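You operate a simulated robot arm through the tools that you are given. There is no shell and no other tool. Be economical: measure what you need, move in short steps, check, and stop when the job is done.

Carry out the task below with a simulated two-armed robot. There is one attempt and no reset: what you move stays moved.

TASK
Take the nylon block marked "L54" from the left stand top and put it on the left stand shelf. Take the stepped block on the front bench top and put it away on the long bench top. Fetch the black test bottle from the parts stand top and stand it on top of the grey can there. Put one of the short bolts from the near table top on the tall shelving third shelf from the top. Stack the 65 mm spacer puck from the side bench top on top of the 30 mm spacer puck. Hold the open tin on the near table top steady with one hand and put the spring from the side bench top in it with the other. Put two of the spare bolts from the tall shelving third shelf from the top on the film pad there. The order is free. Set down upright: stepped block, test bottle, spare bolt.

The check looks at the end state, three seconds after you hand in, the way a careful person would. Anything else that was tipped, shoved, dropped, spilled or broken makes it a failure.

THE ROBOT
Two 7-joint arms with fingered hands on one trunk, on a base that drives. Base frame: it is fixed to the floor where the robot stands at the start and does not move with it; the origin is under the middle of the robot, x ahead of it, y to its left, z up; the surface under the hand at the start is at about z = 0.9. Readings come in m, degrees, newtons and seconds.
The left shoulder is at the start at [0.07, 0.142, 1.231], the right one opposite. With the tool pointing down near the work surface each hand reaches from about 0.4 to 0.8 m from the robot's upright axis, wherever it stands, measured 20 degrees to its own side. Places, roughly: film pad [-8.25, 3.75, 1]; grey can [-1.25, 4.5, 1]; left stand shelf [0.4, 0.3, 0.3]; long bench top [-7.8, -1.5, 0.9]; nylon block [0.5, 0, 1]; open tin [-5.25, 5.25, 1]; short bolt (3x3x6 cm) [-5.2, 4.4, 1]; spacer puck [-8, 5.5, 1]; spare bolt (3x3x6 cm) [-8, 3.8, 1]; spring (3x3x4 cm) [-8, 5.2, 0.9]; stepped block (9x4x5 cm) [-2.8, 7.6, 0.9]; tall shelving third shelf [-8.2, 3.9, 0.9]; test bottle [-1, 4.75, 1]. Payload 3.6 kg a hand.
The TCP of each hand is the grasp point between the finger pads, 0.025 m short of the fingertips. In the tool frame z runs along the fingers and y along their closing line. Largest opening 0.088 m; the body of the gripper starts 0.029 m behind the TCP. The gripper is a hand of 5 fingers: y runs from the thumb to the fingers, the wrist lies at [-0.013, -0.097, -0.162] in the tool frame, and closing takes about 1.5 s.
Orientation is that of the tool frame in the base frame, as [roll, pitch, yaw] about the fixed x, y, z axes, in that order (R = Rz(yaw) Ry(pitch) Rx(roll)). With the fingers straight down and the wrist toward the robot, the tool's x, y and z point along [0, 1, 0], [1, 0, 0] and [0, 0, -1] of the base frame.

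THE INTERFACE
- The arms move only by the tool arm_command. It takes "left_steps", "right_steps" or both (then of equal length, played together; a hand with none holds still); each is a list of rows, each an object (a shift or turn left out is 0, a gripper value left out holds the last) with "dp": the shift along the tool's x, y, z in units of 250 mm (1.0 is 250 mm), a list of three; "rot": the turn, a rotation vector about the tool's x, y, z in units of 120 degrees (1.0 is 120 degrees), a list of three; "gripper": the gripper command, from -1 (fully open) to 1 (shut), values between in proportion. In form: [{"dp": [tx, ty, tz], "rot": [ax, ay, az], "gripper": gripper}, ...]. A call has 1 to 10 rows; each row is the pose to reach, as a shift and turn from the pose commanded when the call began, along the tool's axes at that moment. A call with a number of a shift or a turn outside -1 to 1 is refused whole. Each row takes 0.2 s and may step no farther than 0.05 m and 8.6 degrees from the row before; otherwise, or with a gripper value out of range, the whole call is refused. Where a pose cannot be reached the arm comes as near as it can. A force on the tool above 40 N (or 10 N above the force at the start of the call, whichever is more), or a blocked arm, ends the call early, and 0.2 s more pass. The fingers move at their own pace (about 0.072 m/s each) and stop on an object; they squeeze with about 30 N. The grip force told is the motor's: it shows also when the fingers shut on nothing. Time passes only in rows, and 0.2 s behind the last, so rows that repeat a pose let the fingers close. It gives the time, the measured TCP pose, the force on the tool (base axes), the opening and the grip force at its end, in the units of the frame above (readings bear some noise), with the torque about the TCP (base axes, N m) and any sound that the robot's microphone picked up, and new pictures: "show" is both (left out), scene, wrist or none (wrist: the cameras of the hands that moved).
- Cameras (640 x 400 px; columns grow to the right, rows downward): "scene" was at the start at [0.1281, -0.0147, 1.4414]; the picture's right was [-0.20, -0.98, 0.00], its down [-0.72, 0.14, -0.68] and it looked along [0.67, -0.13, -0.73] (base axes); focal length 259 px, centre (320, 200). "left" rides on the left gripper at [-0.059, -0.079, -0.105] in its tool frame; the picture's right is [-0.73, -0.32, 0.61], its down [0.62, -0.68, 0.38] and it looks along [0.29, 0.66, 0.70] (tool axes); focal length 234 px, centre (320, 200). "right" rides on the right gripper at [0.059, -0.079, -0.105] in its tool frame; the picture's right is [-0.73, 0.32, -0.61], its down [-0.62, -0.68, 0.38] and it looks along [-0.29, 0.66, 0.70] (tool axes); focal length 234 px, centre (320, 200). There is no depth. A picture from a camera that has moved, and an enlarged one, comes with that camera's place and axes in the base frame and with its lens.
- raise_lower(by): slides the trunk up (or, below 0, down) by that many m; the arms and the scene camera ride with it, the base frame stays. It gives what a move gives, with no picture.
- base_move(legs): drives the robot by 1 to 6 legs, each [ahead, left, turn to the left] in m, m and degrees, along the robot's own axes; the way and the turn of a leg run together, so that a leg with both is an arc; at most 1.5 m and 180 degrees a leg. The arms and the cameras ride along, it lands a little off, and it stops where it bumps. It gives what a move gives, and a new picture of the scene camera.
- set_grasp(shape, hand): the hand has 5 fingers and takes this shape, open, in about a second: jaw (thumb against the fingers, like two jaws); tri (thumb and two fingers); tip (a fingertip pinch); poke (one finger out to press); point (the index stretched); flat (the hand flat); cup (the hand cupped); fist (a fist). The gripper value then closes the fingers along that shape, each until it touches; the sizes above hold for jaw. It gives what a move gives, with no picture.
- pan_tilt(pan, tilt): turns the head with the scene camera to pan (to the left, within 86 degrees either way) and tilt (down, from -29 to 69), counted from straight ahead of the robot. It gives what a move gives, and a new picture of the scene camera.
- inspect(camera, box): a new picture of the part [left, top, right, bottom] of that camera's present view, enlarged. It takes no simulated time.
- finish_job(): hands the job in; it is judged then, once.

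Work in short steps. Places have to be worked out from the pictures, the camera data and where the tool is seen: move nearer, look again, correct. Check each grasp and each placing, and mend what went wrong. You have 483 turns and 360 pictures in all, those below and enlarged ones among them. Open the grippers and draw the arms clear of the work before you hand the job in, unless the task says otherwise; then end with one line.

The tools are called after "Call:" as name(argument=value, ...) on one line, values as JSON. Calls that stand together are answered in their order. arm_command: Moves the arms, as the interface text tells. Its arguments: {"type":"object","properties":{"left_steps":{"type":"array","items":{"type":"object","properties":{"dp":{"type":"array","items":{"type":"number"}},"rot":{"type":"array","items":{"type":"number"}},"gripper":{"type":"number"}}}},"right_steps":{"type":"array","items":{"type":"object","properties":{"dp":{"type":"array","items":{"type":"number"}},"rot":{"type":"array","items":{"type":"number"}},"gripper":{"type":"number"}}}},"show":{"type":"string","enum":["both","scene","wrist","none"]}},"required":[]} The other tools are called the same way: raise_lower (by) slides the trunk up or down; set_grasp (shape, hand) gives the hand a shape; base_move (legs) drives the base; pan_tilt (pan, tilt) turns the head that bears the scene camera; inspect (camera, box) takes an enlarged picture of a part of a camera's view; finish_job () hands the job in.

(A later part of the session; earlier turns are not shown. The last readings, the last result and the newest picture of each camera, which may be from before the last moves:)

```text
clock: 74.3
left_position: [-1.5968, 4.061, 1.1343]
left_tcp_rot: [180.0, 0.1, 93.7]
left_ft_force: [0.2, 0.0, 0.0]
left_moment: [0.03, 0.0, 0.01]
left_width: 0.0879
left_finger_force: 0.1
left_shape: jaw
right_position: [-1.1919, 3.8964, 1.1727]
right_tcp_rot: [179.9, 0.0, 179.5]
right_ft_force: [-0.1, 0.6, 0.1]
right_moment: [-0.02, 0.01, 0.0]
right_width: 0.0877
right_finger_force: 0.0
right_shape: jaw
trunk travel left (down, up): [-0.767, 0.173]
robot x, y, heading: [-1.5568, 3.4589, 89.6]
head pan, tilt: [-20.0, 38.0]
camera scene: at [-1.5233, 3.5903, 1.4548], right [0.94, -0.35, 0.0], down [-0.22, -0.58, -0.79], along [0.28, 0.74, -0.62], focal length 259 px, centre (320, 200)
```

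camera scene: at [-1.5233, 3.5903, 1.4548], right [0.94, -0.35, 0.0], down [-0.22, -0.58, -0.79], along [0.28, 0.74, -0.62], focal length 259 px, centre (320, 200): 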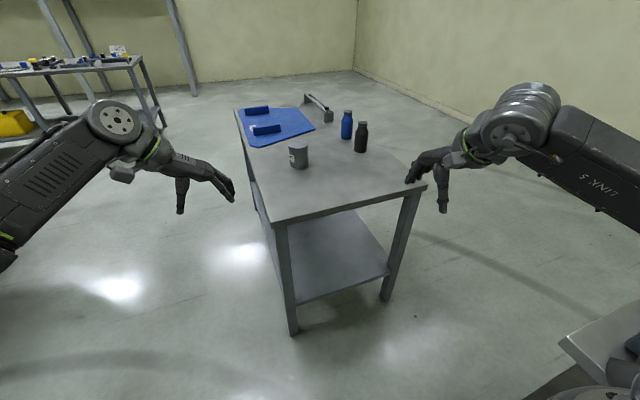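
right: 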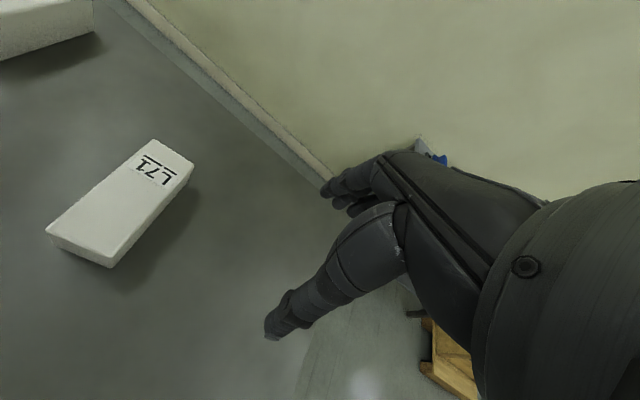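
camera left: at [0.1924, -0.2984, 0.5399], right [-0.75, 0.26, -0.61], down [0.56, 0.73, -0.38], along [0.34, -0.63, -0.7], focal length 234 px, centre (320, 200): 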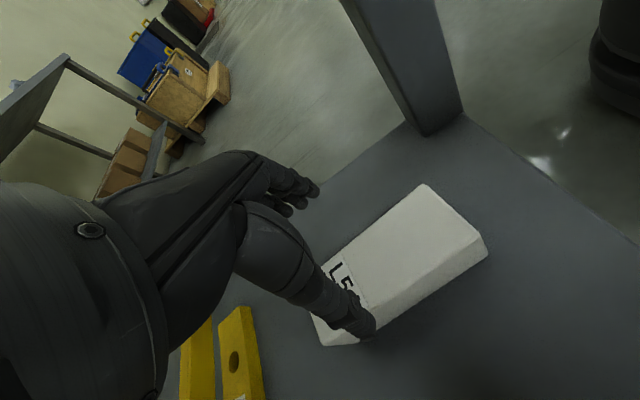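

Grey can ≈[-1.27, 4.525], black bottle ≈[-0.965, 4.54] (about 0.135 tall), blue bottle right behind it. I drive to [-1.25, 3.97].

Call:
base_move(legs=[[0, -0.3, 0], [0.5, 0, 0.4]])

Call:
pan_tilt(pan=-15, tilt=50)

```text
clock: 78.8
left_position: [-1.3044, 4.552, 1.1351]
left_tcp_rot: [-180.0, 0.0, 94.4]
left_ft_force: [-1.5, 0.6, -0.3]
left_moment: [0.0, -0.01, 0.0]
left_width: 0.0879
left_finger_force: 0.0
left_shape: jaw
right_position: [-0.8986, 4.3906, 1.1738]
right_tcp_rot: [-179.9, 0.0, 179.8]
right_ft_force: [0.6, 0.8, 0.2]
right_moment: [-0.01, -0.01, -0.01]
right_width: 0.0875
right_finger_force: 0.1
right_shape: jaw
trunk travel left (down, up): [-0.767, 0.173]
robot x, y, heading: [-1.2585, 3.949, 89.8]
head pan, tilt: [-20.0, 38.0]
camera scene: at [-1.227, 4.0824, 1.4549], right [0.94, -0.34, 0.0], down [-0.21, -0.58, -0.79], along [0.27, 0.74, -0.62], focal length 259 px, centre (320, 200)
```

scene: 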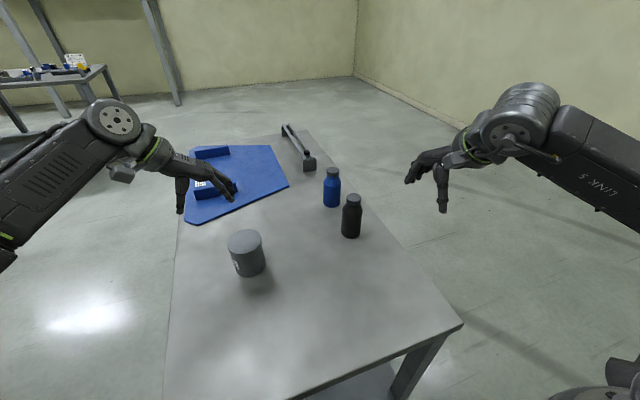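

```text
clock: 79.6
left_position: [-1.3048, 4.5534, 1.1357]
left_tcp_rot: [180.0, 0.1, 94.3]
left_ft_force: [-0.4, 0.0, 0.5]
left_moment: [0.0, -0.03, -0.02]
left_width: 0.0879
left_finger_force: 0.1
left_shape: jaw
right_position: [-0.8991, 4.391, 1.1726]
right_tcp_rot: [-180.0, 0.1, 179.9]
right_ft_force: [-0.4, 0.4, 2.0]
right_moment: [-0.01, 0.01, 0.0]
right_width: 0.0876
right_finger_force: 0.0
right_shape: jaw
trunk travel left (down, up): [-0.767, 0.173]
robot x, y, heading: [-1.2554, 3.9499, 89.8]
head pan, tilt: [-15.0, 50.0]
camera scene: at [-1.2365, 4.077, 1.4376], right [0.97, -0.26, 0.0], down [-0.2, -0.74, -0.64], along [0.17, 0.62, -0.77], focal length 259 px, centre (320, 200)
```

scene: 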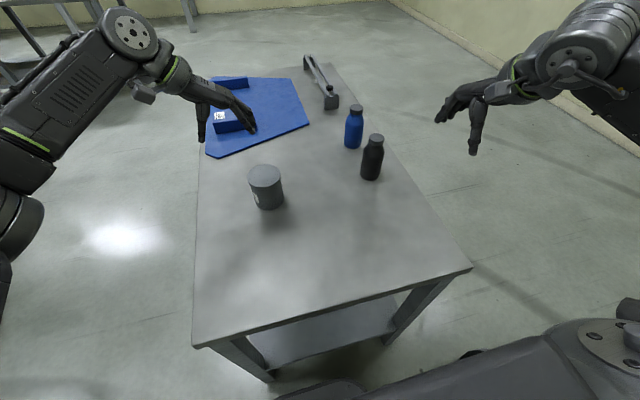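

I enlarge the bottle and can for measurement.

Call:
inspect(camera="scene", box=[240, 100, 400, 220])

```text
3.33 times, centred on (320, 160) of scene
camera zoom: at [-1.2365, 4.077, 1.4376], right [0.97, -0.26, 0.0], down [-0.2, -0.74, -0.64], along [0.17, 0.62, -0.77], focal length 865 px, centre (320, 333)
```

zoom: 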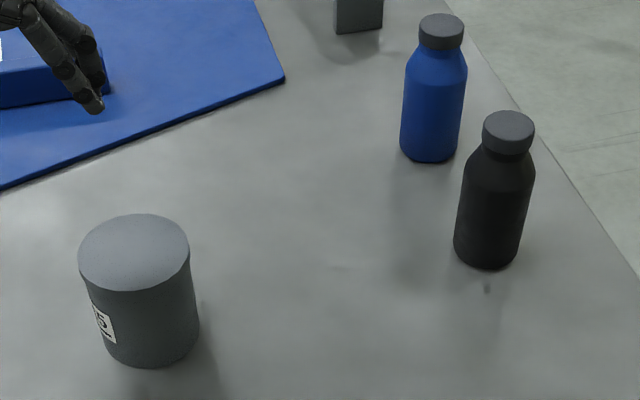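

Bottle axis ≈[-0.95, 4.57], top 1.027, cap 40 mm; can centre ≈[-1.25, 4.548], top 0.991, 80 mm wide. I move the left hand off to the left (turning it back) and the right hand above the bottle.

Call:
arm_command(left_steps=[{"dp": [0, -0.1, -0.02], "rot": [0, 0, -0.0714]}, {"dp": [0, -0.2, -0.04], "rot": [0, 0, -0.1428]}, {"dp": [0, -0.3, -0.06], "rot": [0, 0, -0.2142]}, {"dp": [0, -0.4, -0.08], "rot": [0, 0, -0.2856]}, {"dp": [0, -0.5, -0.1], "rot": [0, 0, -0.357]}, {"dp": [0, -0.6, -0.12], "rot": [0, 0, -0.4284]}, {"dp": [0, -0.7, -0.14], "rot": [0, 0, -0.4998]}, {"dp": [0, -0.8, -0.16], "rot": [0, 0, -0.5712]}, {"dp": [0, -0.9, -0.18], "rot": [0, 0, -0.6426]}, {"dp": [0, -1.0, -0.2], "rot": [0, 0, -0.714]}], right_steps=[{"dp": [0.02, 0.071, 0]}, {"dp": [0.04, 0.143, 0]}, {"dp": [0.06, 0.214, 0]}, {"dp": [0.08, 0.286, 0]}, {"dp": [0.1, 0.357, 0.0]}, {"dp": [0.12, 0.428, 0.05]}, {"dp": [0.14, 0.5, 0.1]}, {"dp": [0.16, 0.571, 0.15]}, {"dp": [0.18, 0.643, 0.2]}, {"dp": [0.202, 0.714, 0.28]}])

```text
clock: 81.8
left_position: [-1.5542, 4.5338, 1.1864]
left_tcp_rot: [-179.9, 0.0, -179.9]
left_ft_force: [0.6, 0.0, -0.2]
left_moment: [0.0, 0.02, 0.01]
left_width: 0.0879
left_finger_force: 0.1
left_shape: jaw
right_position: [-0.9491, 4.5713, 1.1026]
right_tcp_rot: [-180.0, 0.0, -180.0]
right_ft_force: [-0.5, 0.4, 0.8]
right_moment: [-0.03, 0.01, -0.01]
right_width: 0.0881
right_finger_force: 0.1
right_shape: jaw
trunk travel left (down, up): [-0.767, 0.173]
robot x, y, heading: [-1.2558, 3.9499, 90.0]
head pan, tilt: [-15.0, 50.0]
camera scene: at [-1.2374, 4.077, 1.4376], right [0.97, -0.26, 0.0], down [-0.2, -0.74, -0.64], along [0.17, 0.62, -0.77], focal length 259 px, centre (320, 200)
camera right: at [-1.0085, 4.4917, 1.2071], right [0.73, 0.32, 0.61], down [0.62, -0.68, -0.38], along [0.29, 0.66, -0.7], focal length 234 px, centre (320, 200)
camera left: at [-1.4975, 4.4561, 1.2902], right [0.73, -0.32, -0.61], down [-0.62, -0.68, -0.38], along [-0.29, 0.66, -0.7], focal length 234 px, centre (320, 200)
```

scene: 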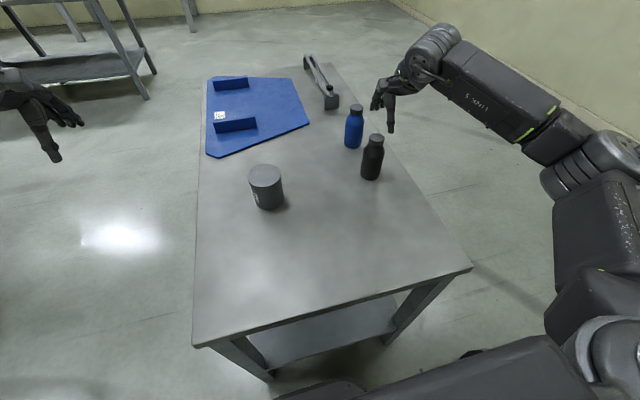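
right: 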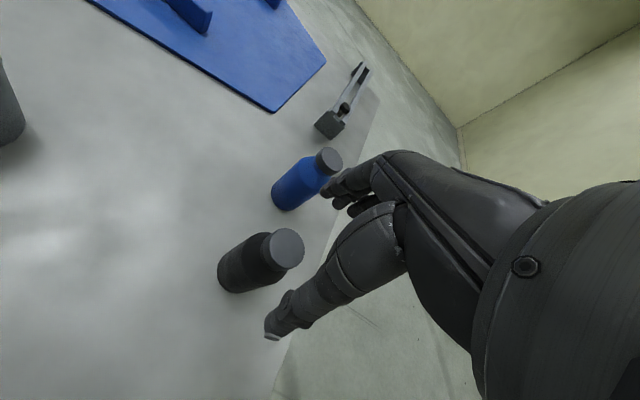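
left: 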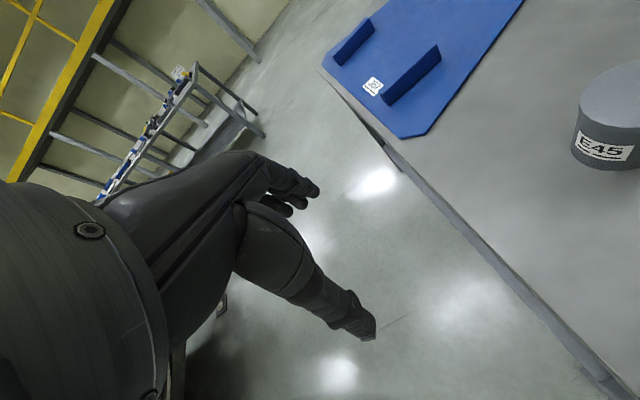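

The wrist view suggests the bottle is slightly farther than I measured. I enlarge to refine.

Call:
inspect(camera="right", box=[190, 200, 350, 320])

```text
3.33 times, centred on (270, 260) of right
camera zoom: at [-1.0085, 4.4917, 1.2071], right [0.73, 0.32, 0.61], down [0.62, -0.68, -0.38], along [0.29, 0.66, -0.7], focal length 781 px, centre (487, 0)
```

zoom: 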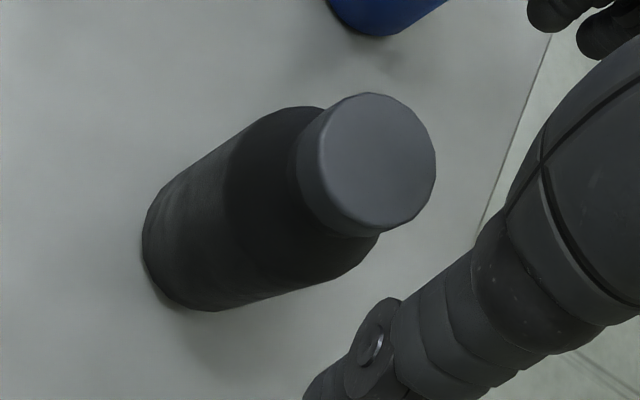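

Triangulating both cameras puts the cap at ≈[-0.930, 4.610, 0.995], so this stand top is lower (~0.856). I shift the hand there at z 1.06 and re-check.

Call:
arm_command(right_steps=[{"dp": [-0.04, 0.08, 0.05]}, {"dp": [-0.076, 0.155, 0.1]}, {"dp": [-0.076, 0.155, 0.17]}], show="wrist")

Call:
inspect(camera="scene", box=[320, 60, 480, 160])

```text
clock: 82.6
left_position: [-1.5538, 4.5323, 1.1856]
left_tcp_rot: [-180.0, 0.0, 179.9]
left_ft_force: [-0.4, 0.3, -0.9]
left_moment: [0.0, -0.01, 0.01]
left_width: 0.0876
left_finger_force: 0.1
left_shape: jaw
right_position: [-0.9292, 4.6089, 1.0595]
right_tcp_rot: [-180.0, 0.0, 180.0]
right_ft_force: [-0.3, -0.6, -0.3]
right_moment: [0.03, 0.03, -0.01]
right_width: 0.0875
right_finger_force: 0.1
right_shape: jaw
trunk travel left (down, up): [-0.767, 0.173]
robot x, y, heading: [-1.2596, 3.9545, 90.1]
head pan, tilt: [-15.0, 50.0]
camera right: at [-0.988, 4.5292, 1.1648], right [0.73, 0.32, 0.61], down [0.62, -0.68, -0.38], along [0.29, 0.66, -0.7], focal length 234 px, centre (320, 200)
```

right: 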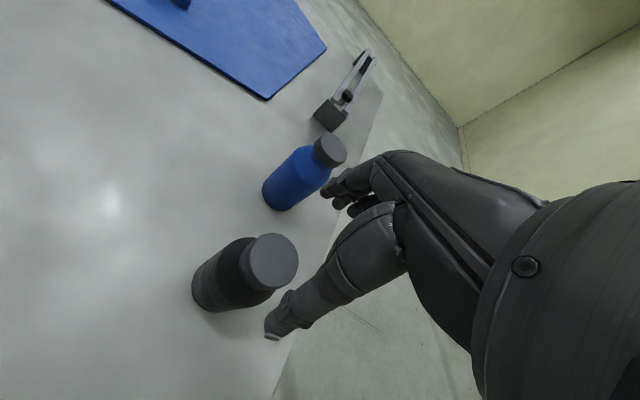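

```text
4.00 times, centred on (400, 110) of scene
camera zoom: at [-1.2362, 4.076, 1.4377], right [0.97, -0.26, 0.0], down [-0.2, -0.74, -0.64], along [0.17, 0.62, -0.77], focal length 1038 px, centre (0, 560)
```

zoom: 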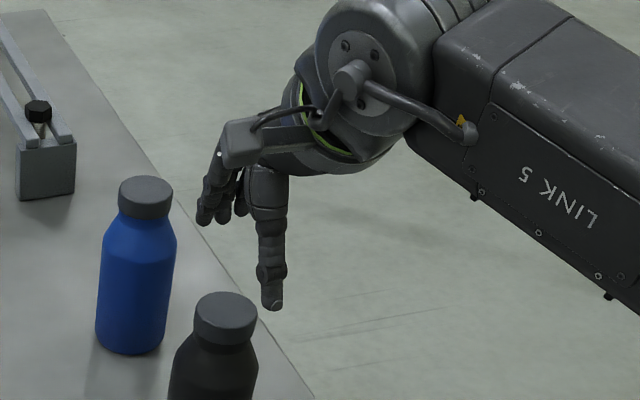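

Refined cap position [-0.928, 4.611, 0.99]; the hand is centred over it. I descend to TCP z≈0.977 and close on the cap.

Call:
arm_command(right_steps=[{"dp": [0.0, 0.005, 0.1]}, {"dp": [0, 0.005, 0.2]}, {"dp": [0, 0.005, 0.28]}, {"dp": [0, 0.005, 0.33]}, {"dp": [0, 0.005, 0.33], "gripper": 1}, {"dp": [0, 0.005, 0.33]}, {"dp": [0, 0.005, 0.33]}, {"dp": [0, 0.005, 0.33]}, {"dp": [0, 0.005, 0.33]}, {"dp": [0, 0.005, 0.33]}], show="both")

```text
clock: 84.8
left_position: [-1.554, 4.5338, 1.1867]
left_tcp_rot: [-179.9, 0.0, -179.9]
left_ft_force: [-0.3, -0.6, 0.2]
left_moment: [-0.02, -0.02, -0.03]
left_width: 0.0876
left_finger_force: 0.0
left_shape: jaw
right_position: [-0.9301, 4.6091, 0.9787]
right_tcp_rot: [180.0, 0.0, 179.9]
right_ft_force: [0.8, -2.5, 4.2]
right_moment: [-0.14, 0.0, -0.02]
right_width: 0.0502
right_finger_force: 29.9
right_shape: jaw
trunk travel left (down, up): [-0.767, 0.173]
robot x, y, heading: [-1.2546, 3.9521, 89.7]
head pan, tilt: [-15.0, 50.0]
camera scene: at [-1.2369, 4.075, 1.4378], right [0.97, -0.26, 0.0], down [-0.2, -0.74, -0.64], along [0.17, 0.62, -0.77], focal length 259 px, centre (320, 200)
camera right: at [-0.9889, 4.529, 1.0839], right [0.73, 0.32, 0.61], down [0.62, -0.68, -0.38], along [0.29, 0.66, -0.7], focal length 234 px, centre (320, 200)
```

scene: 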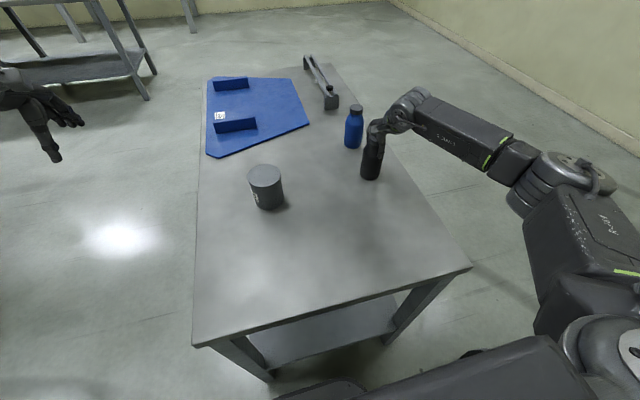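
right: 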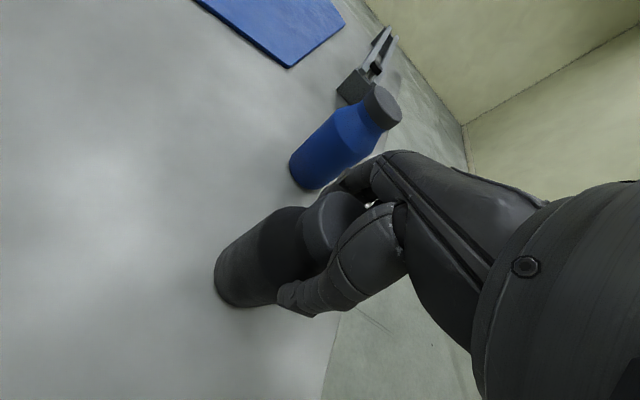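

The hand holds at 50 mm width around cap/shoulder. I lift to check.

Call:
arm_command(right_steps=[{"dp": [0, 0, -0.04]}, {"dp": [0, 0, -0.12]}, {"dp": [0, 0, -0.28]}, {"dp": [0, 0, -0.44]}, {"dp": [0, 0, -0.6]}], show="both")

```text
clock: 86.0
left_position: [-1.5544, 4.533, 1.1863]
left_tcp_rot: [-179.8, -0.1, 179.9]
left_ft_force: [1.1, 0.2, 0.2]
left_moment: [-0.01, 0.0, 0.03]
left_width: 0.0879
left_finger_force: 0.0
left_shape: jaw
right_position: [-0.9305, 4.608, 1.1281]
right_tcp_rot: [-180.0, -0.1, 179.9]
right_ft_force: [0.6, 0.1, -4.0]
right_moment: [0.03, 0.02, 0.02]
right_width: 0.0501
right_finger_force: 29.6
right_shape: jaw
trunk travel left (down, up): [-0.767, 0.173]
robot x, y, heading: [-1.2582, 3.9515, 90.0]
head pan, tilt: [-15.0, 50.0]
camera scene: at [-1.2369, 4.0767, 1.4376], right [0.97, -0.26, 0.0], down [-0.2, -0.74, -0.64], along [0.17, 0.62, -0.77], focal length 259 px, centre (320, 200)
camera right: at [-0.99, 4.5294, 1.2328], right [0.73, 0.32, 0.61], down [0.62, -0.68, -0.38], along [0.29, 0.66, -0.7], focal length 234 px, centre (320, 200)
```

scene: 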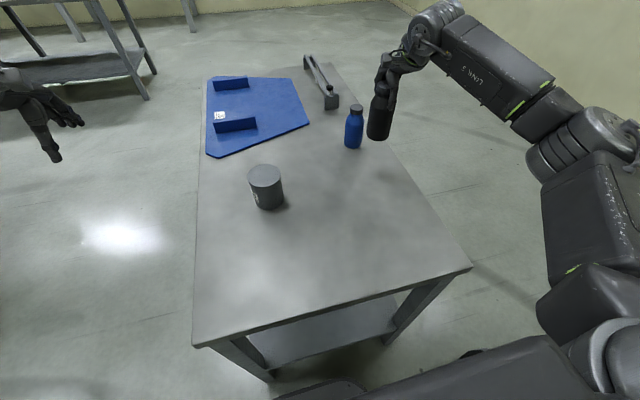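
right: 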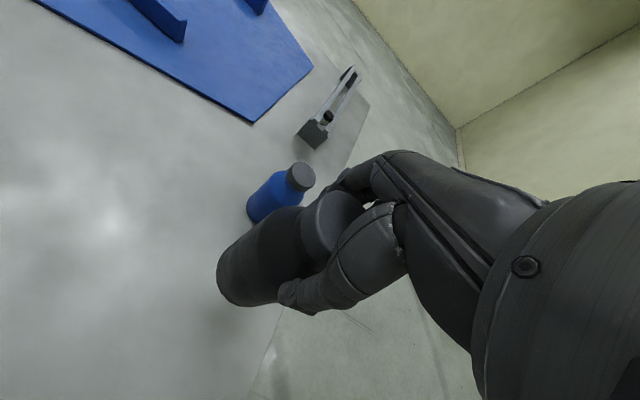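

Lifted cleanly. I carry it left toward the can in two moves, and watch from the wrist camera.

Call:
arm_command(right_steps=[{"dp": [0.1, 0, -0.1]}, {"dp": [0.28, -0.02, -0.12]}, {"dp": [0.46, -0.04, -0.12]}, {"dp": [0.64, -0.06, -0.12]}, {"dp": [0.82, -0.08, -0.12]}, {"dp": [1.0, -0.08, -0.12]}], show="both")

```text
clock: 87.4
left_position: [-1.5555, 4.5344, 1.185]
left_tcp_rot: [-179.9, 0.1, 180.0]
left_ft_force: [-0.8, -0.7, -1.0]
left_moment: [0.0, -0.03, -0.01]
left_width: 0.0881
left_finger_force: 0.0
left_shape: jaw
right_position: [-1.1833, 4.5906, 1.1569]
right_tcp_rot: [-179.9, 0.1, 179.9]
right_ft_force: [0.5, -0.5, -5.0]
right_moment: [0.0, -0.05, -0.02]
right_width: 0.0497
right_finger_force: 30.2
right_shape: jaw
trunk travel left (down, up): [-0.767, 0.173]
robot x, y, heading: [-1.2589, 3.9508, 89.9]
head pan, tilt: [-15.0, 50.0]
camera scene: at [-1.2393, 4.078, 1.4375], right [0.97, -0.26, 0.0], down [-0.2, -0.74, -0.64], along [0.17, 0.62, -0.77], focal length 259 px, centre (320, 200)
camera right: at [-1.2429, 4.5106, 1.2625], right [0.73, 0.32, 0.61], down [0.62, -0.68, -0.38], along [0.29, 0.66, -0.7], focal length 234 px, centre (320, 200)
```

scene: 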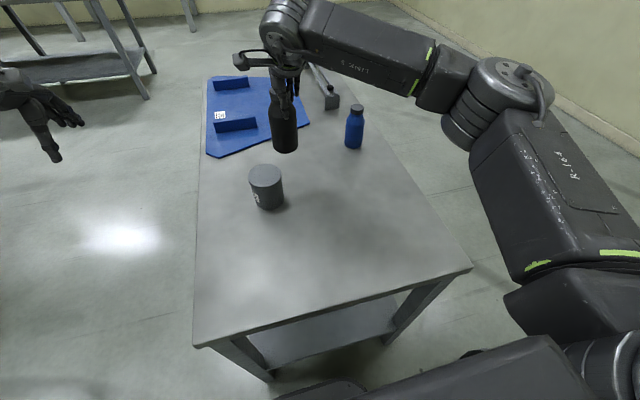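
right: 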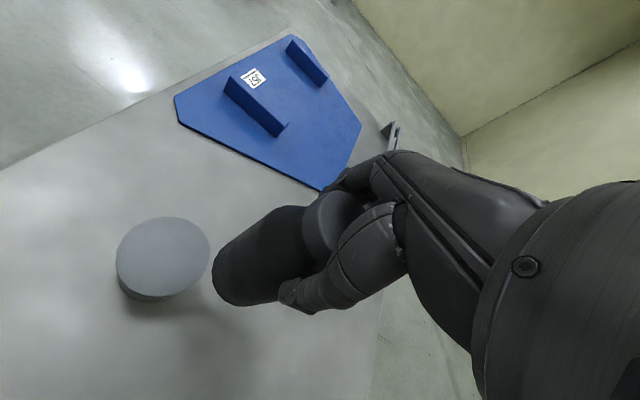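

Can top triangulates to [-1.253, 4.582, 0.958]. I move above it, descending to just over contact, then check.

Call:
arm_command(right_steps=[{"dp": [0.1, -0.012, 0]}, {"dp": [0.2, -0.024, 0]}, {"dp": [0.279, -0.034, 0]}, {"dp": [0.279, -0.034, 0.08]}, {"dp": [0.279, -0.034, 0.16]}, {"dp": [0.279, -0.034, 0.2]}], show="both")

Call:
inspect(camera="scene", box=[200, 90, 360, 220])

```text
clock: 88.8
left_position: [-1.5539, 4.534, 1.186]
left_tcp_rot: [-179.8, 0.0, -180.0]
left_ft_force: [0.0, -0.6, 0.6]
left_moment: [-0.03, 0.0, 0.0]
left_width: 0.088
left_finger_force: 0.1
left_shape: jaw
right_position: [-1.2503, 4.5819, 1.1075]
right_tcp_rot: [-180.0, -0.1, -179.9]
right_ft_force: [-0.3, 0.0, -5.6]
right_moment: [0.05, -0.01, 0.01]
right_width: 0.0491
right_finger_force: 30.1
right_shape: jaw
trunk travel left (down, up): [-0.767, 0.173]
robot x, y, heading: [-1.256, 3.95, 89.8]
head pan, tilt: [-15.0, 50.0]
camera scene: at [-1.2367, 4.0774, 1.4376], right [0.97, -0.26, 0.0], down [-0.2, -0.74, -0.64], along [0.17, 0.62, -0.77], focal length 259 px, centre (320, 200)
camera right: at [-1.3097, 4.5021, 1.2122], right [0.73, 0.32, 0.61], down [0.62, -0.68, -0.38], along [0.29, 0.66, -0.7], focal length 234 px, centre (320, 200)
```

scene: 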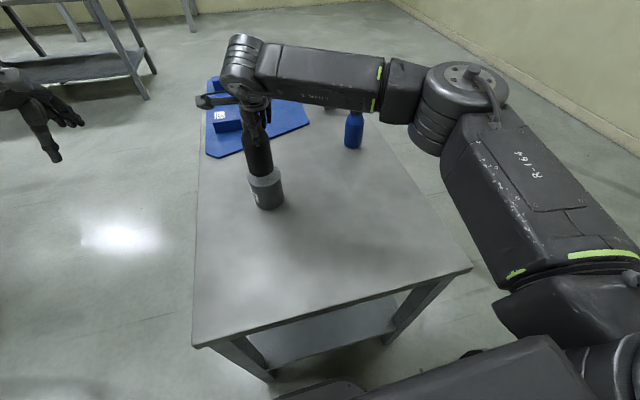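
right: 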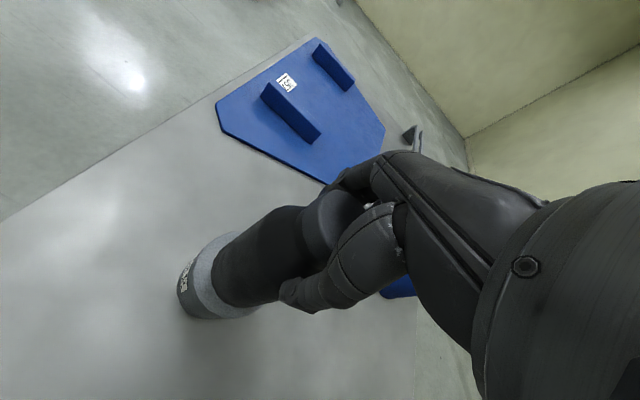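

```text
3.08 times, centred on (280, 155) of scene
camera zoom: at [-1.2367, 4.0774, 1.4376], right [0.97, -0.26, 0.0], down [-0.2, -0.74, -0.64], along [0.17, 0.62, -0.77], focal length 798 px, centre (443, 338)
```

zoom: 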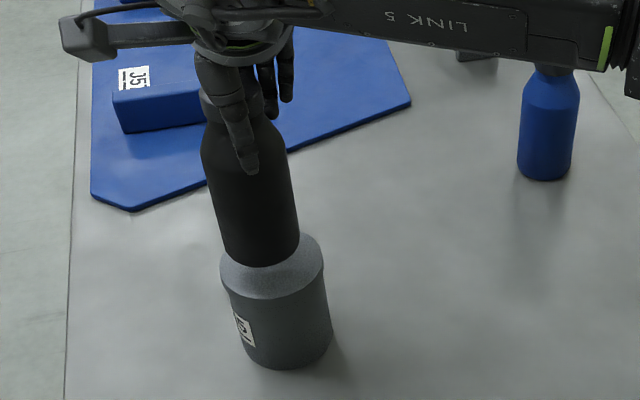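

The bottle base sits about 8 mm left of the can centre. I correct and lower in fine steps until contact.

Call:
arm_command(right_steps=[{"dp": [-0.032, -0.014, 0]}, {"dp": [-0.032, -0.014, 0.04]}, {"dp": [-0.032, -0.014, 0.06]}, {"dp": [-0.032, -0.014, 0.075]}, {"dp": [-0.032, -0.014, 0.09]}, {"dp": [-0.032, -0.014, 0.1]}], show="none")

Call:
inspect(camera="scene", box=[200, 90, 360, 220])

```text
clock: 90.2
left_position: [-1.5533, 4.5344, 1.1858]
left_tcp_rot: [-179.9, 0.0, -180.0]
left_ft_force: [-0.2, -0.6, 0.6]
left_moment: [-0.04, -0.01, -0.01]
left_width: 0.0877
left_finger_force: 0.2
left_shape: jaw
right_position: [-1.2409, 4.5783, 1.0814]
right_tcp_rot: [179.9, 0.0, 179.9]
right_ft_force: [-0.7, 0.6, -4.9]
right_moment: [0.0, -0.02, 0.02]
right_width: 0.049
right_finger_force: 30.2
right_shape: jaw
trunk travel left (down, up): [-0.767, 0.173]
robot x, y, heading: [-1.2568, 3.9565, 89.9]
head pan, tilt: [-15.0, 50.0]
```

```text
3.08 times, centred on (280, 155) of scene
camera zoom: at [-1.2368, 4.0776, 1.4375], right [0.97, -0.26, 0.0], down [-0.2, -0.74, -0.64], along [0.17, 0.62, -0.77], focal length 798 px, centre (443, 338)
```

zoom: 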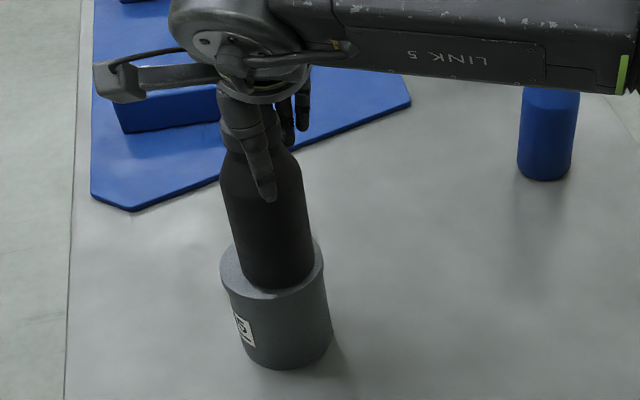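

Well centred now. I keep lowering in small steps to contact.

Call:
arm_command(right_steps=[{"dp": [0.012, 0, 0.01]}, {"dp": [0.012, 0, 0.02]}, {"dp": [0.012, 0, 0.03]}, {"dp": [0.012, 0, 0.04]}], show="none")

```text
clock: 91.2
left_position: [-1.5534, 4.5273, 1.1889]
left_tcp_rot: [179.8, 0.0, -179.9]
left_ft_force: [-0.4, -0.2, 0.1]
left_moment: [-0.01, 0.02, -0.02]
left_width: 0.0879
left_finger_force: 0.0
left_shape: jaw
right_position: [-1.2441, 4.5742, 1.0784]
right_tcp_rot: [179.4, -0.2, 179.9]
right_ft_force: [1.6, 1.6, 32.6]
right_moment: [0.35, -0.1, -0.09]
right_width: 0.0504
right_finger_force: 30.1
right_shape: jaw
trunk travel left (down, up): [-0.767, 0.173]
robot x, y, heading: [-1.2548, 3.9509, 89.8]
head pan, tilt: [-15.0, 50.0]
```

Firm contact (33 N). I ease up slightly so the force drops, then open.

Call:
arm_command(right_steps=[{"dp": [0, 0, -0.01]}, {"dp": [0, 0, -0.02]}, {"dp": [0, 0, -0.028]}], show="wrist")

Call:
inspect(camera="scene", box=[200, 90, 360, 220])

```text
clock: 92.0
left_position: [-1.5534, 4.5313, 1.1872]
left_tcp_rot: [180.0, 0.1, -179.9]
left_ft_force: [-0.1, 0.7, 0.5]
left_moment: [-0.04, 0.01, -0.02]
left_width: 0.0878
left_finger_force: 0.1
left_shape: jaw
right_position: [-1.2452, 4.5754, 1.0787]
right_tcp_rot: [-179.9, 0.0, 179.9]
right_ft_force: [0.7, -0.7, 13.0]
right_moment: [0.24, -0.02, -0.05]
right_width: 0.0501
right_finger_force: 30.3
right_shape: jaw
trunk travel left (down, up): [-0.767, 0.173]
robot x, y, heading: [-1.2569, 3.9459, 89.8]
head pan, tilt: [-15.0, 50.0]
camera right: at [-1.3042, 4.4961, 1.1848], right [0.73, 0.32, 0.61], down [0.62, -0.68, -0.38], along [0.29, 0.66, -0.7], focal length 234 px, centre (320, 200)
```

right: 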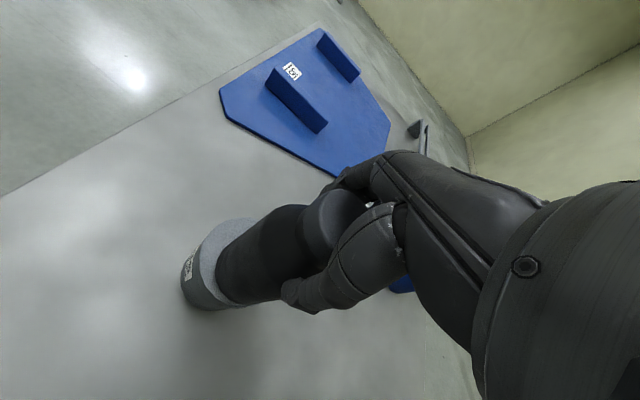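

```text
3.08 times, centred on (280, 155) of scene
camera zoom: at [-1.2364, 4.0739, 1.4376], right [0.97, -0.26, 0.0], down [-0.2, -0.74, -0.64], along [0.17, 0.62, -0.77], focal length 798 px, centre (443, 338)
```

zoom: 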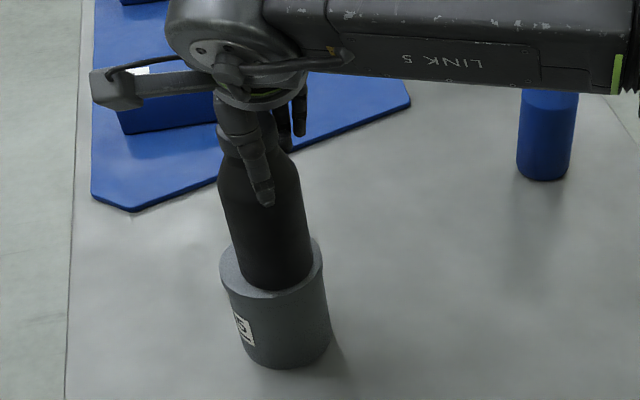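

Centred and standing. I open gradually, then rise straight up.

Call:
arm_command(right_steps=[{"dp": [0, 0, -0.008]}, {"dp": [0, 0, -0.008], "gripper": 0}, {"dp": [0, 0, -0.008], "gripper": -0.5}, {"dp": [0, 0, -0.008], "gripper": -1}, {"dp": [0, 0, -0.008]}, {"dp": [0, 0, -0.008]}, {"dp": [0, 0, -0.05]}, {"dp": [0, 0, -0.15]}, {"dp": [0, 0, -0.3]}, {"dp": [0, 0, -0.4]}], show="wrist")

Call:
inspect(camera="scene", box=[200, 90, 360, 220])

```text
clock: 94.2
left_position: [-1.5537, 4.5338, 1.1854]
left_tcp_rot: [-180.0, 0.0, 180.0]
left_ft_force: [0.6, -0.3, 0.5]
left_moment: [0.01, -0.01, -0.02]
left_width: 0.0878
left_finger_force: 0.1
left_shape: jaw
right_position: [-1.2455, 4.5784, 1.18]
right_tcp_rot: [-179.9, 0.1, -180.0]
right_ft_force: [0.5, -0.3, -0.7]
right_moment: [0.04, -0.01, -0.01]
right_width: 0.0876
right_finger_force: 0.0
right_shape: jaw
trunk travel left (down, up): [-0.767, 0.173]
robot x, y, heading: [-1.2532, 3.9513, 89.6]
head pan, tilt: [-15.0, 50.0]
camera right: at [-1.3052, 4.4982, 1.2859], right [0.73, 0.32, 0.61], down [0.62, -0.68, -0.38], along [0.29, 0.66, -0.7], focal length 234 px, centre (320, 200)
```

right: 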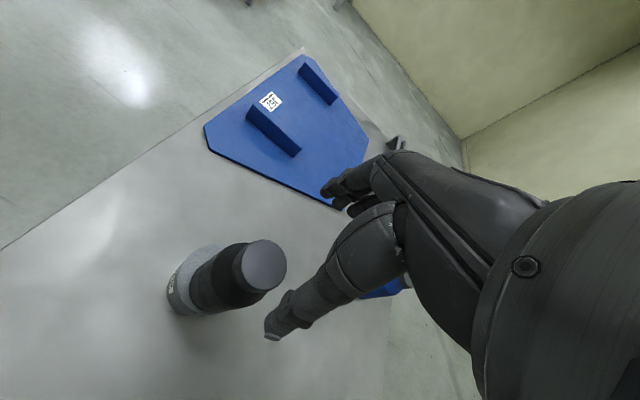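

```text
3.08 times, centred on (280, 155) of scene
camera zoom: at [-1.237, 4.0762, 1.4376], right [0.97, -0.26, 0.0], down [-0.2, -0.74, -0.64], along [0.17, 0.62, -0.77], focal length 798 px, centre (443, 338)
```

zoom: 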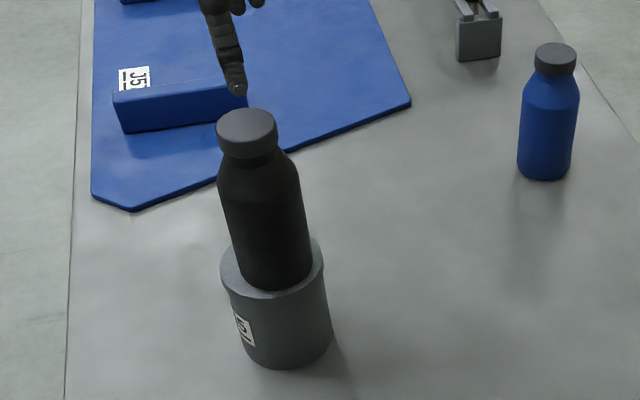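

Bottle stands upright on the can. I lift the hand further, back away and then head for the front bench via x≈-2.0.

Call:
arm_command(right_steps=[{"dp": [0, 0, -0.15]}, {"dp": [-0.1, 0, -0.3]}, {"dp": [-0.2, -0.1, -0.3]}, {"dp": [-0.3, -0.2, -0.3]}], left_steps=[{"dp": [0, 0, 0]}, {"dp": [0, 0, 0]}, {"dp": [0, 0, 0]}, {"dp": [0, 0, 0]}], show="none")

Call:
base_move(legs=[[-0.6, 0, 0], [0, 0.75, 0]])

Call:
pan_tilt(pan=10, tilt=25)

```text
clock: 95.2
left_position: [-1.554, 4.533, 1.1866]
left_tcp_rot: [-180.0, -0.1, 179.9]
left_ft_force: [0.1, -0.1, -0.6]
left_moment: [0.03, -0.04, 0.03]
left_width: 0.0879
left_finger_force: 0.1
left_shape: jaw
right_position: [-1.1689, 4.527, 1.2545]
right_tcp_rot: [-179.9, 0.0, 179.8]
right_ft_force: [0.4, -0.1, -0.8]
right_moment: [0.03, -0.01, 0.02]
right_width: 0.0877
right_finger_force: 0.0
right_shape: jaw
trunk travel left (down, up): [-0.767, 0.173]
robot x, y, heading: [-1.2545, 3.9516, 89.6]
head pan, tilt: [-15.0, 50.0]
```

```text
clock: 102.2
left_position: [-2.3028, 3.927, 1.1871]
left_tcp_rot: [-179.8, -0.1, -179.8]
left_ft_force: [-0.3, 0.2, 0.6]
left_moment: [0.01, 0.0, 0.03]
left_width: 0.0879
left_finger_force: 0.0
left_shape: jaw
right_position: [-1.9182, 3.924, 1.2541]
right_tcp_rot: [-180.0, -0.1, -179.7]
right_ft_force: [0.4, -0.5, 1.0]
right_moment: [-0.01, -0.01, 0.02]
right_width: 0.0878
right_finger_force: 0.1
right_shape: jaw
trunk travel left (down, up): [-0.767, 0.173]
robot x, y, heading: [-2.0054, 3.3415, 90.5]
head pan, tilt: [-15.0, 50.0]
camera scene: at [-1.9828, 3.4715, 1.4376], right [0.97, -0.25, 0.0], down [-0.2, -0.74, -0.64], along [0.16, 0.62, -0.77], focal length 259 px, centre (320, 200)
```

scene: 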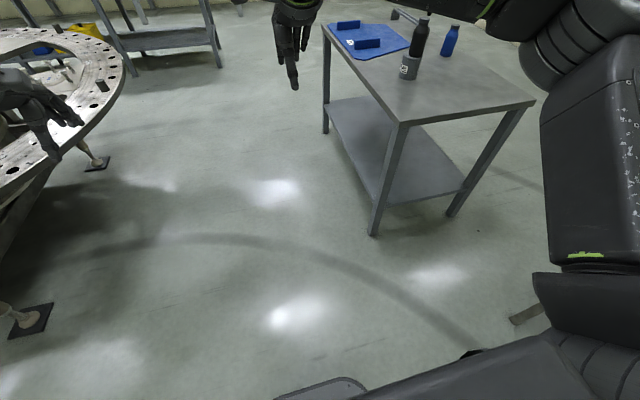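

```text
clock: 103.1
left_position: [-2.3051, 3.9259, 1.1849]
left_tcp_rot: [-179.9, 0.1, -179.7]
left_ft_force: [-0.9, -1.0, -0.3]
left_moment: [0.0, 0.02, -0.01]
left_width: 0.0879
left_finger_force: 0.1
left_shape: jaw
right_position: [-1.9192, 3.9233, 1.2542]
right_tcp_rot: [-180.0, 0.1, -179.7]
right_ft_force: [0.2, -0.2, -0.7]
right_moment: [0.01, 0.0, 0.0]
right_width: 0.0876
right_finger_force: 0.1
right_shape: jaw
trunk travel left (down, up): [-0.767, 0.173]
robot x, y, heading: [-2.0024, 3.3482, 90.1]
head pan, tilt: [10.0, 25.0]
camera scene: at [-2.0194, 3.4876, 1.475], right [0.98, 0.18, 0.0], down [0.08, -0.42, -0.91], along [-0.16, 0.89, -0.42], focal length 259 px, centre (320, 200)
```

scene: 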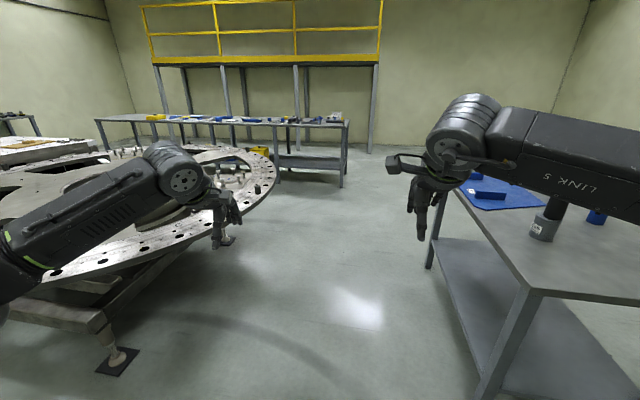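

Corridor between rotor edge (x≈-2.5) and stand (x≈-1.45): I go along x≈-1.9.

Call:
base_move(legs=[[0, -0.1, 0], [1.2, 0, 0], [1.2, 0, 0], [0, -0.05, 0]])

Call:
pan_tilt(pan=30, tilt=25)

```text
clock: 116.2
left_position: [-2.1705, 6.3387, 1.1849]
left_tcp_rot: [-180.0, 0.3, -179.8]
left_ft_force: [0.2, 0.0, 0.1]
left_moment: [-0.02, -0.05, 0.0]
left_width: 0.0881
left_finger_force: 0.0
left_shape: jaw
right_position: [-1.7869, 6.335, 1.2555]
right_tcp_rot: [179.9, 0.3, -179.8]
right_ft_force: [0.1, -0.1, -0.8]
right_moment: [-0.03, -0.06, 0.03]
right_width: 0.0875
right_finger_force: 0.1
right_shape: jaw
trunk travel left (down, up): [-0.767, 0.173]
robot x, y, heading: [-1.8632, 5.7534, 90.1]
head pan, tilt: [10.0, 25.0]
camera scene: at [-1.8894, 5.8986, 1.475], right [0.98, 0.17, 0.01], down [0.08, -0.42, -0.91], along [-0.16, 0.89, -0.42], focal length 259 px, centre (320, 200)
```

scene: 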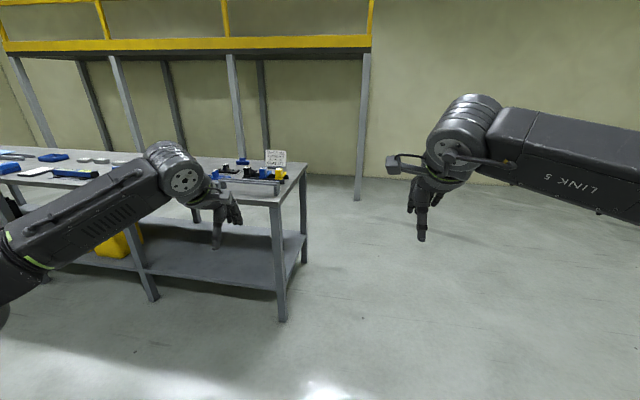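

```text
clock: 117.0
left_position: [-2.1632, 6.3392, 1.1866]
left_tcp_rot: [-179.9, -0.1, -180.0]
left_ft_force: [1.1, -0.9, 0.6]
left_moment: [-0.02, 0.01, 0.02]
left_width: 0.0878
left_finger_force: 0.0
left_shape: jaw
right_position: [-1.7784, 6.336, 1.2539]
right_tcp_rot: [-180.0, -0.1, -179.9]
right_ft_force: [0.0, 0.4, 0.4]
right_moment: [0.02, 0.02, 0.0]
right_width: 0.0877
right_finger_force: 0.1
right_shape: jaw
trunk travel left (down, up): [-0.767, 0.173]
robot x, y, heading: [-1.8631, 5.7549, 90.2]
head pan, tilt: [30.0, 25.0]
camera scene: at [-1.9097, 5.888, 1.4752], right [0.87, 0.5, 0.0], down [0.21, -0.37, -0.91], along [-0.45, 0.78, -0.42], focal length 259 px, centre (320, 200)
```

scene: 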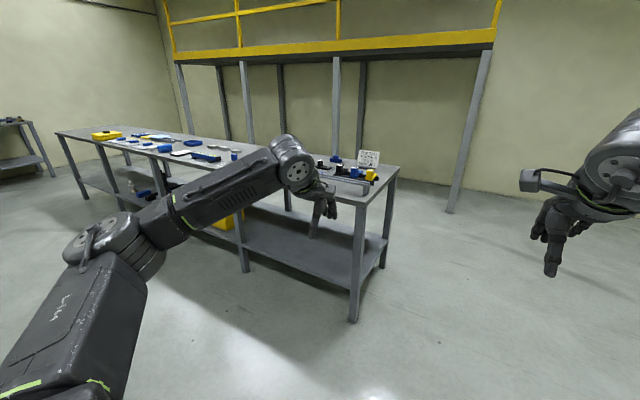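

I strafe left 0.9 and forward 0.6 to face the bench near x≈-2.8.

Call:
base_move(legs=[[0.6, 0.3, 0], [0, 0.6, 0]])

Call:
pan_tilt(pan=0, tilt=40)

```text
clock: 123.7
left_position: [-3.063, 6.9386, 1.1863]
left_tcp_rot: [-180.0, 0.0, 179.8]
left_ft_force: [-0.4, -0.4, 0.5]
left_moment: [0.0, -0.02, -0.01]
left_width: 0.088
left_finger_force: 0.1
left_shape: jaw
right_position: [-2.6779, 6.9338, 1.2536]
right_tcp_rot: [179.9, -0.1, 179.8]
right_ft_force: [0.3, -0.6, 0.4]
right_moment: [0.0, 0.01, 0.01]
right_width: 0.0877
right_finger_force: 0.1
right_shape: jaw
trunk travel left (down, up): [-0.767, 0.173]
robot x, y, heading: [-2.7701, 6.3567, 89.8]
head pan, tilt: [30.0, 25.0]
camera scene: at [-2.8125, 6.4866, 1.4752], right [0.87, 0.5, 0.0], down [0.21, -0.37, -0.91], along [-0.45, 0.79, -0.42], focal length 259 px, centre (320, 200)
```

scene: 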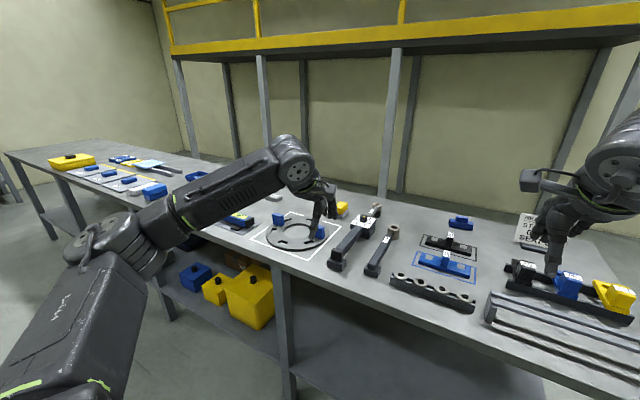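

```text
clock: 124.7
left_position: [-3.0632, 6.94, 1.1857]
left_tcp_rot: [-179.9, 0.0, 179.8]
left_ft_force: [-0.3, -0.3, 0.6]
left_moment: [-0.04, 0.03, 0.0]
left_width: 0.0881
left_finger_force: 0.0
left_shape: jaw
right_position: [-2.6792, 6.9319, 1.2544]
right_tcp_rot: [180.0, -0.1, 179.9]
right_ft_force: [-0.5, 0.6, -0.1]
right_moment: [0.0, -0.03, 0.0]
right_width: 0.0877
right_finger_force: 0.1
right_shape: jaw
trunk travel left (down, up): [-0.767, 0.173]
robot x, y, heading: [-2.7675, 6.3562, 89.8]
head pan, tilt: [0.0, 40.0]
camera scene: at [-2.7673, 6.4916, 1.4518], right [1.0, 0.0, 0.0], down [0.0, -0.64, -0.77], along [0.0, 0.77, -0.64], focal length 259 px, centre (320, 200)
```

scene: 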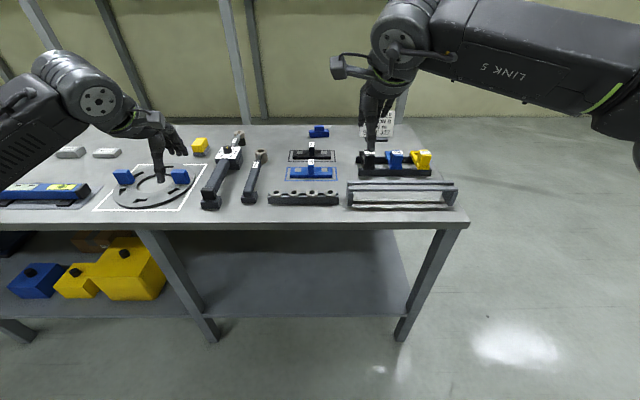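

I enlarge the middle of the bench to identify the stepped block.

Call:
inspect(camera="scene", box=[240, 110, 400, 210])

Call:
inspect(camera="scene", box=[290, 115, 350, 152])

```text
4.00 times, centred on (320, 160) of scene
camera zoom: at [-2.7673, 6.4916, 1.4518], right [1.0, 0.0, 0.0], down [0.0, -0.64, -0.77], along [0.0, 0.77, -0.64], focal length 1038 px, centre (320, 360)
```

zoom: 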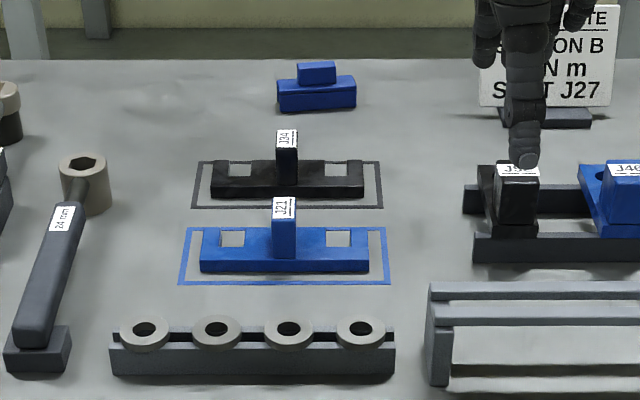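

```text
10.67 times, centred on (320, 134) of scene
camera zoom: at [-2.7673, 6.4916, 1.4518], right [1.0, 0.0, 0.0], down [0.0, -0.64, -0.77], along [0.0, 0.77, -0.64], focal length 2767 px, centre (320, 909)
```

zoom: 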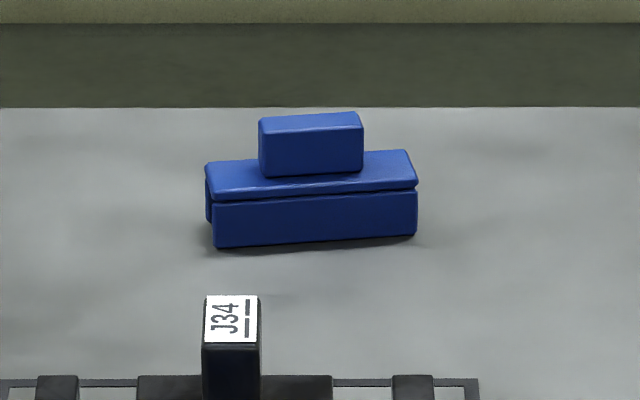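

The blue stepped block is at ≈[-2.78, 7.61]. I drive closer, to about [-2.9, 6.97].

Call:
base_move(legs=[[0.3, 0.13, 0], [0.3, 0, 0]])

Call:
pan_tilt(pan=-8, tilt=45)

Call:
inspect(camera="scene", box=[260, 110, 420, 210])

```text
clock: 128.5
left_position: [-3.19, 7.5435, 1.1864]
left_tcp_rot: [179.9, 0.0, 179.7]
left_ft_force: [-0.5, -0.2, 0.6]
left_moment: [0.0, 0.0, 0.01]
left_width: 0.0881
left_finger_force: 0.0
left_shape: jaw
right_position: [-2.8061, 7.537, 1.2561]
right_tcp_rot: [179.9, 0.0, 179.8]
right_ft_force: [0.5, 0.3, -0.1]
right_moment: [0.03, 0.0, 0.01]
right_width: 0.0879
right_finger_force: 0.1
right_shape: jaw
trunk travel left (down, up): [-0.767, 0.173]
robot x, y, heading: [-2.8943, 6.9578, 89.5]
head pan, tilt: [0.0, 40.0]
camera scene: at [-2.8938, 7.0957, 1.452], right [1.0, 0.0, 0.0], down [0.0, -0.64, -0.77], along [0.0, 0.77, -0.64], focal length 259 px, centre (320, 200)
```

scene: 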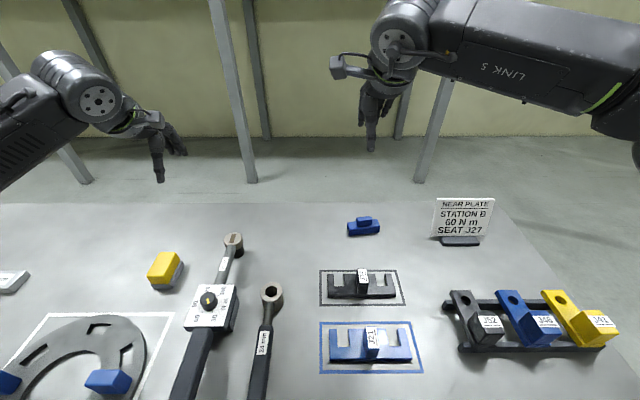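

```text
clock: 129.2
left_position: [-3.19, 7.5459, 1.1855]
left_tcp_rot: [-179.9, -0.1, 179.8]
left_ft_force: [0.2, 0.4, 0.0]
left_moment: [-0.04, 0.01, -0.04]
left_width: 0.0876
left_finger_force: 0.1
left_shape: jaw
right_position: [-2.8051, 7.5382, 1.2547]
right_tcp_rot: [-180.0, 0.0, 179.8]
right_ft_force: [0.0, 0.0, 0.4]
right_moment: [-0.03, -0.01, -0.01]
right_width: 0.0875
right_finger_force: 0.0
right_shape: jaw
trunk travel left (down, up): [-0.767, 0.173]
robot x, y, heading: [-2.894, 6.9607, 89.6]
head pan, tilt: [-8.0, 45.0]
camera scene: at [-2.8826, 7.0934, 1.4445], right [0.99, -0.14, 0.0], down [-0.1, -0.7, -0.71], along [0.1, 0.7, -0.71], focal length 259 px, centre (320, 200)
```

scene: 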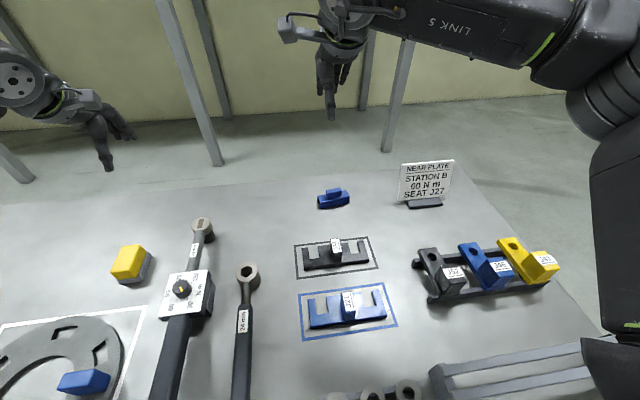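

```text
4.00 times, centred on (340, 160) of scene
camera zoom: at [-2.8826, 7.0934, 1.4445], right [0.99, -0.14, 0.0], down [-0.1, -0.7, -0.71], along [0.1, 0.7, -0.71], focal length 1038 px, centre (240, 360)
```

zoom: 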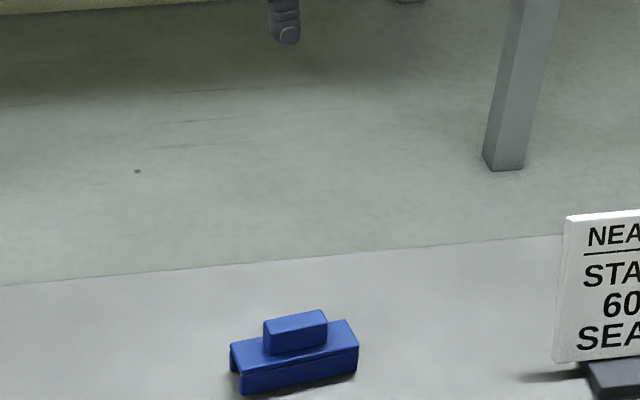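

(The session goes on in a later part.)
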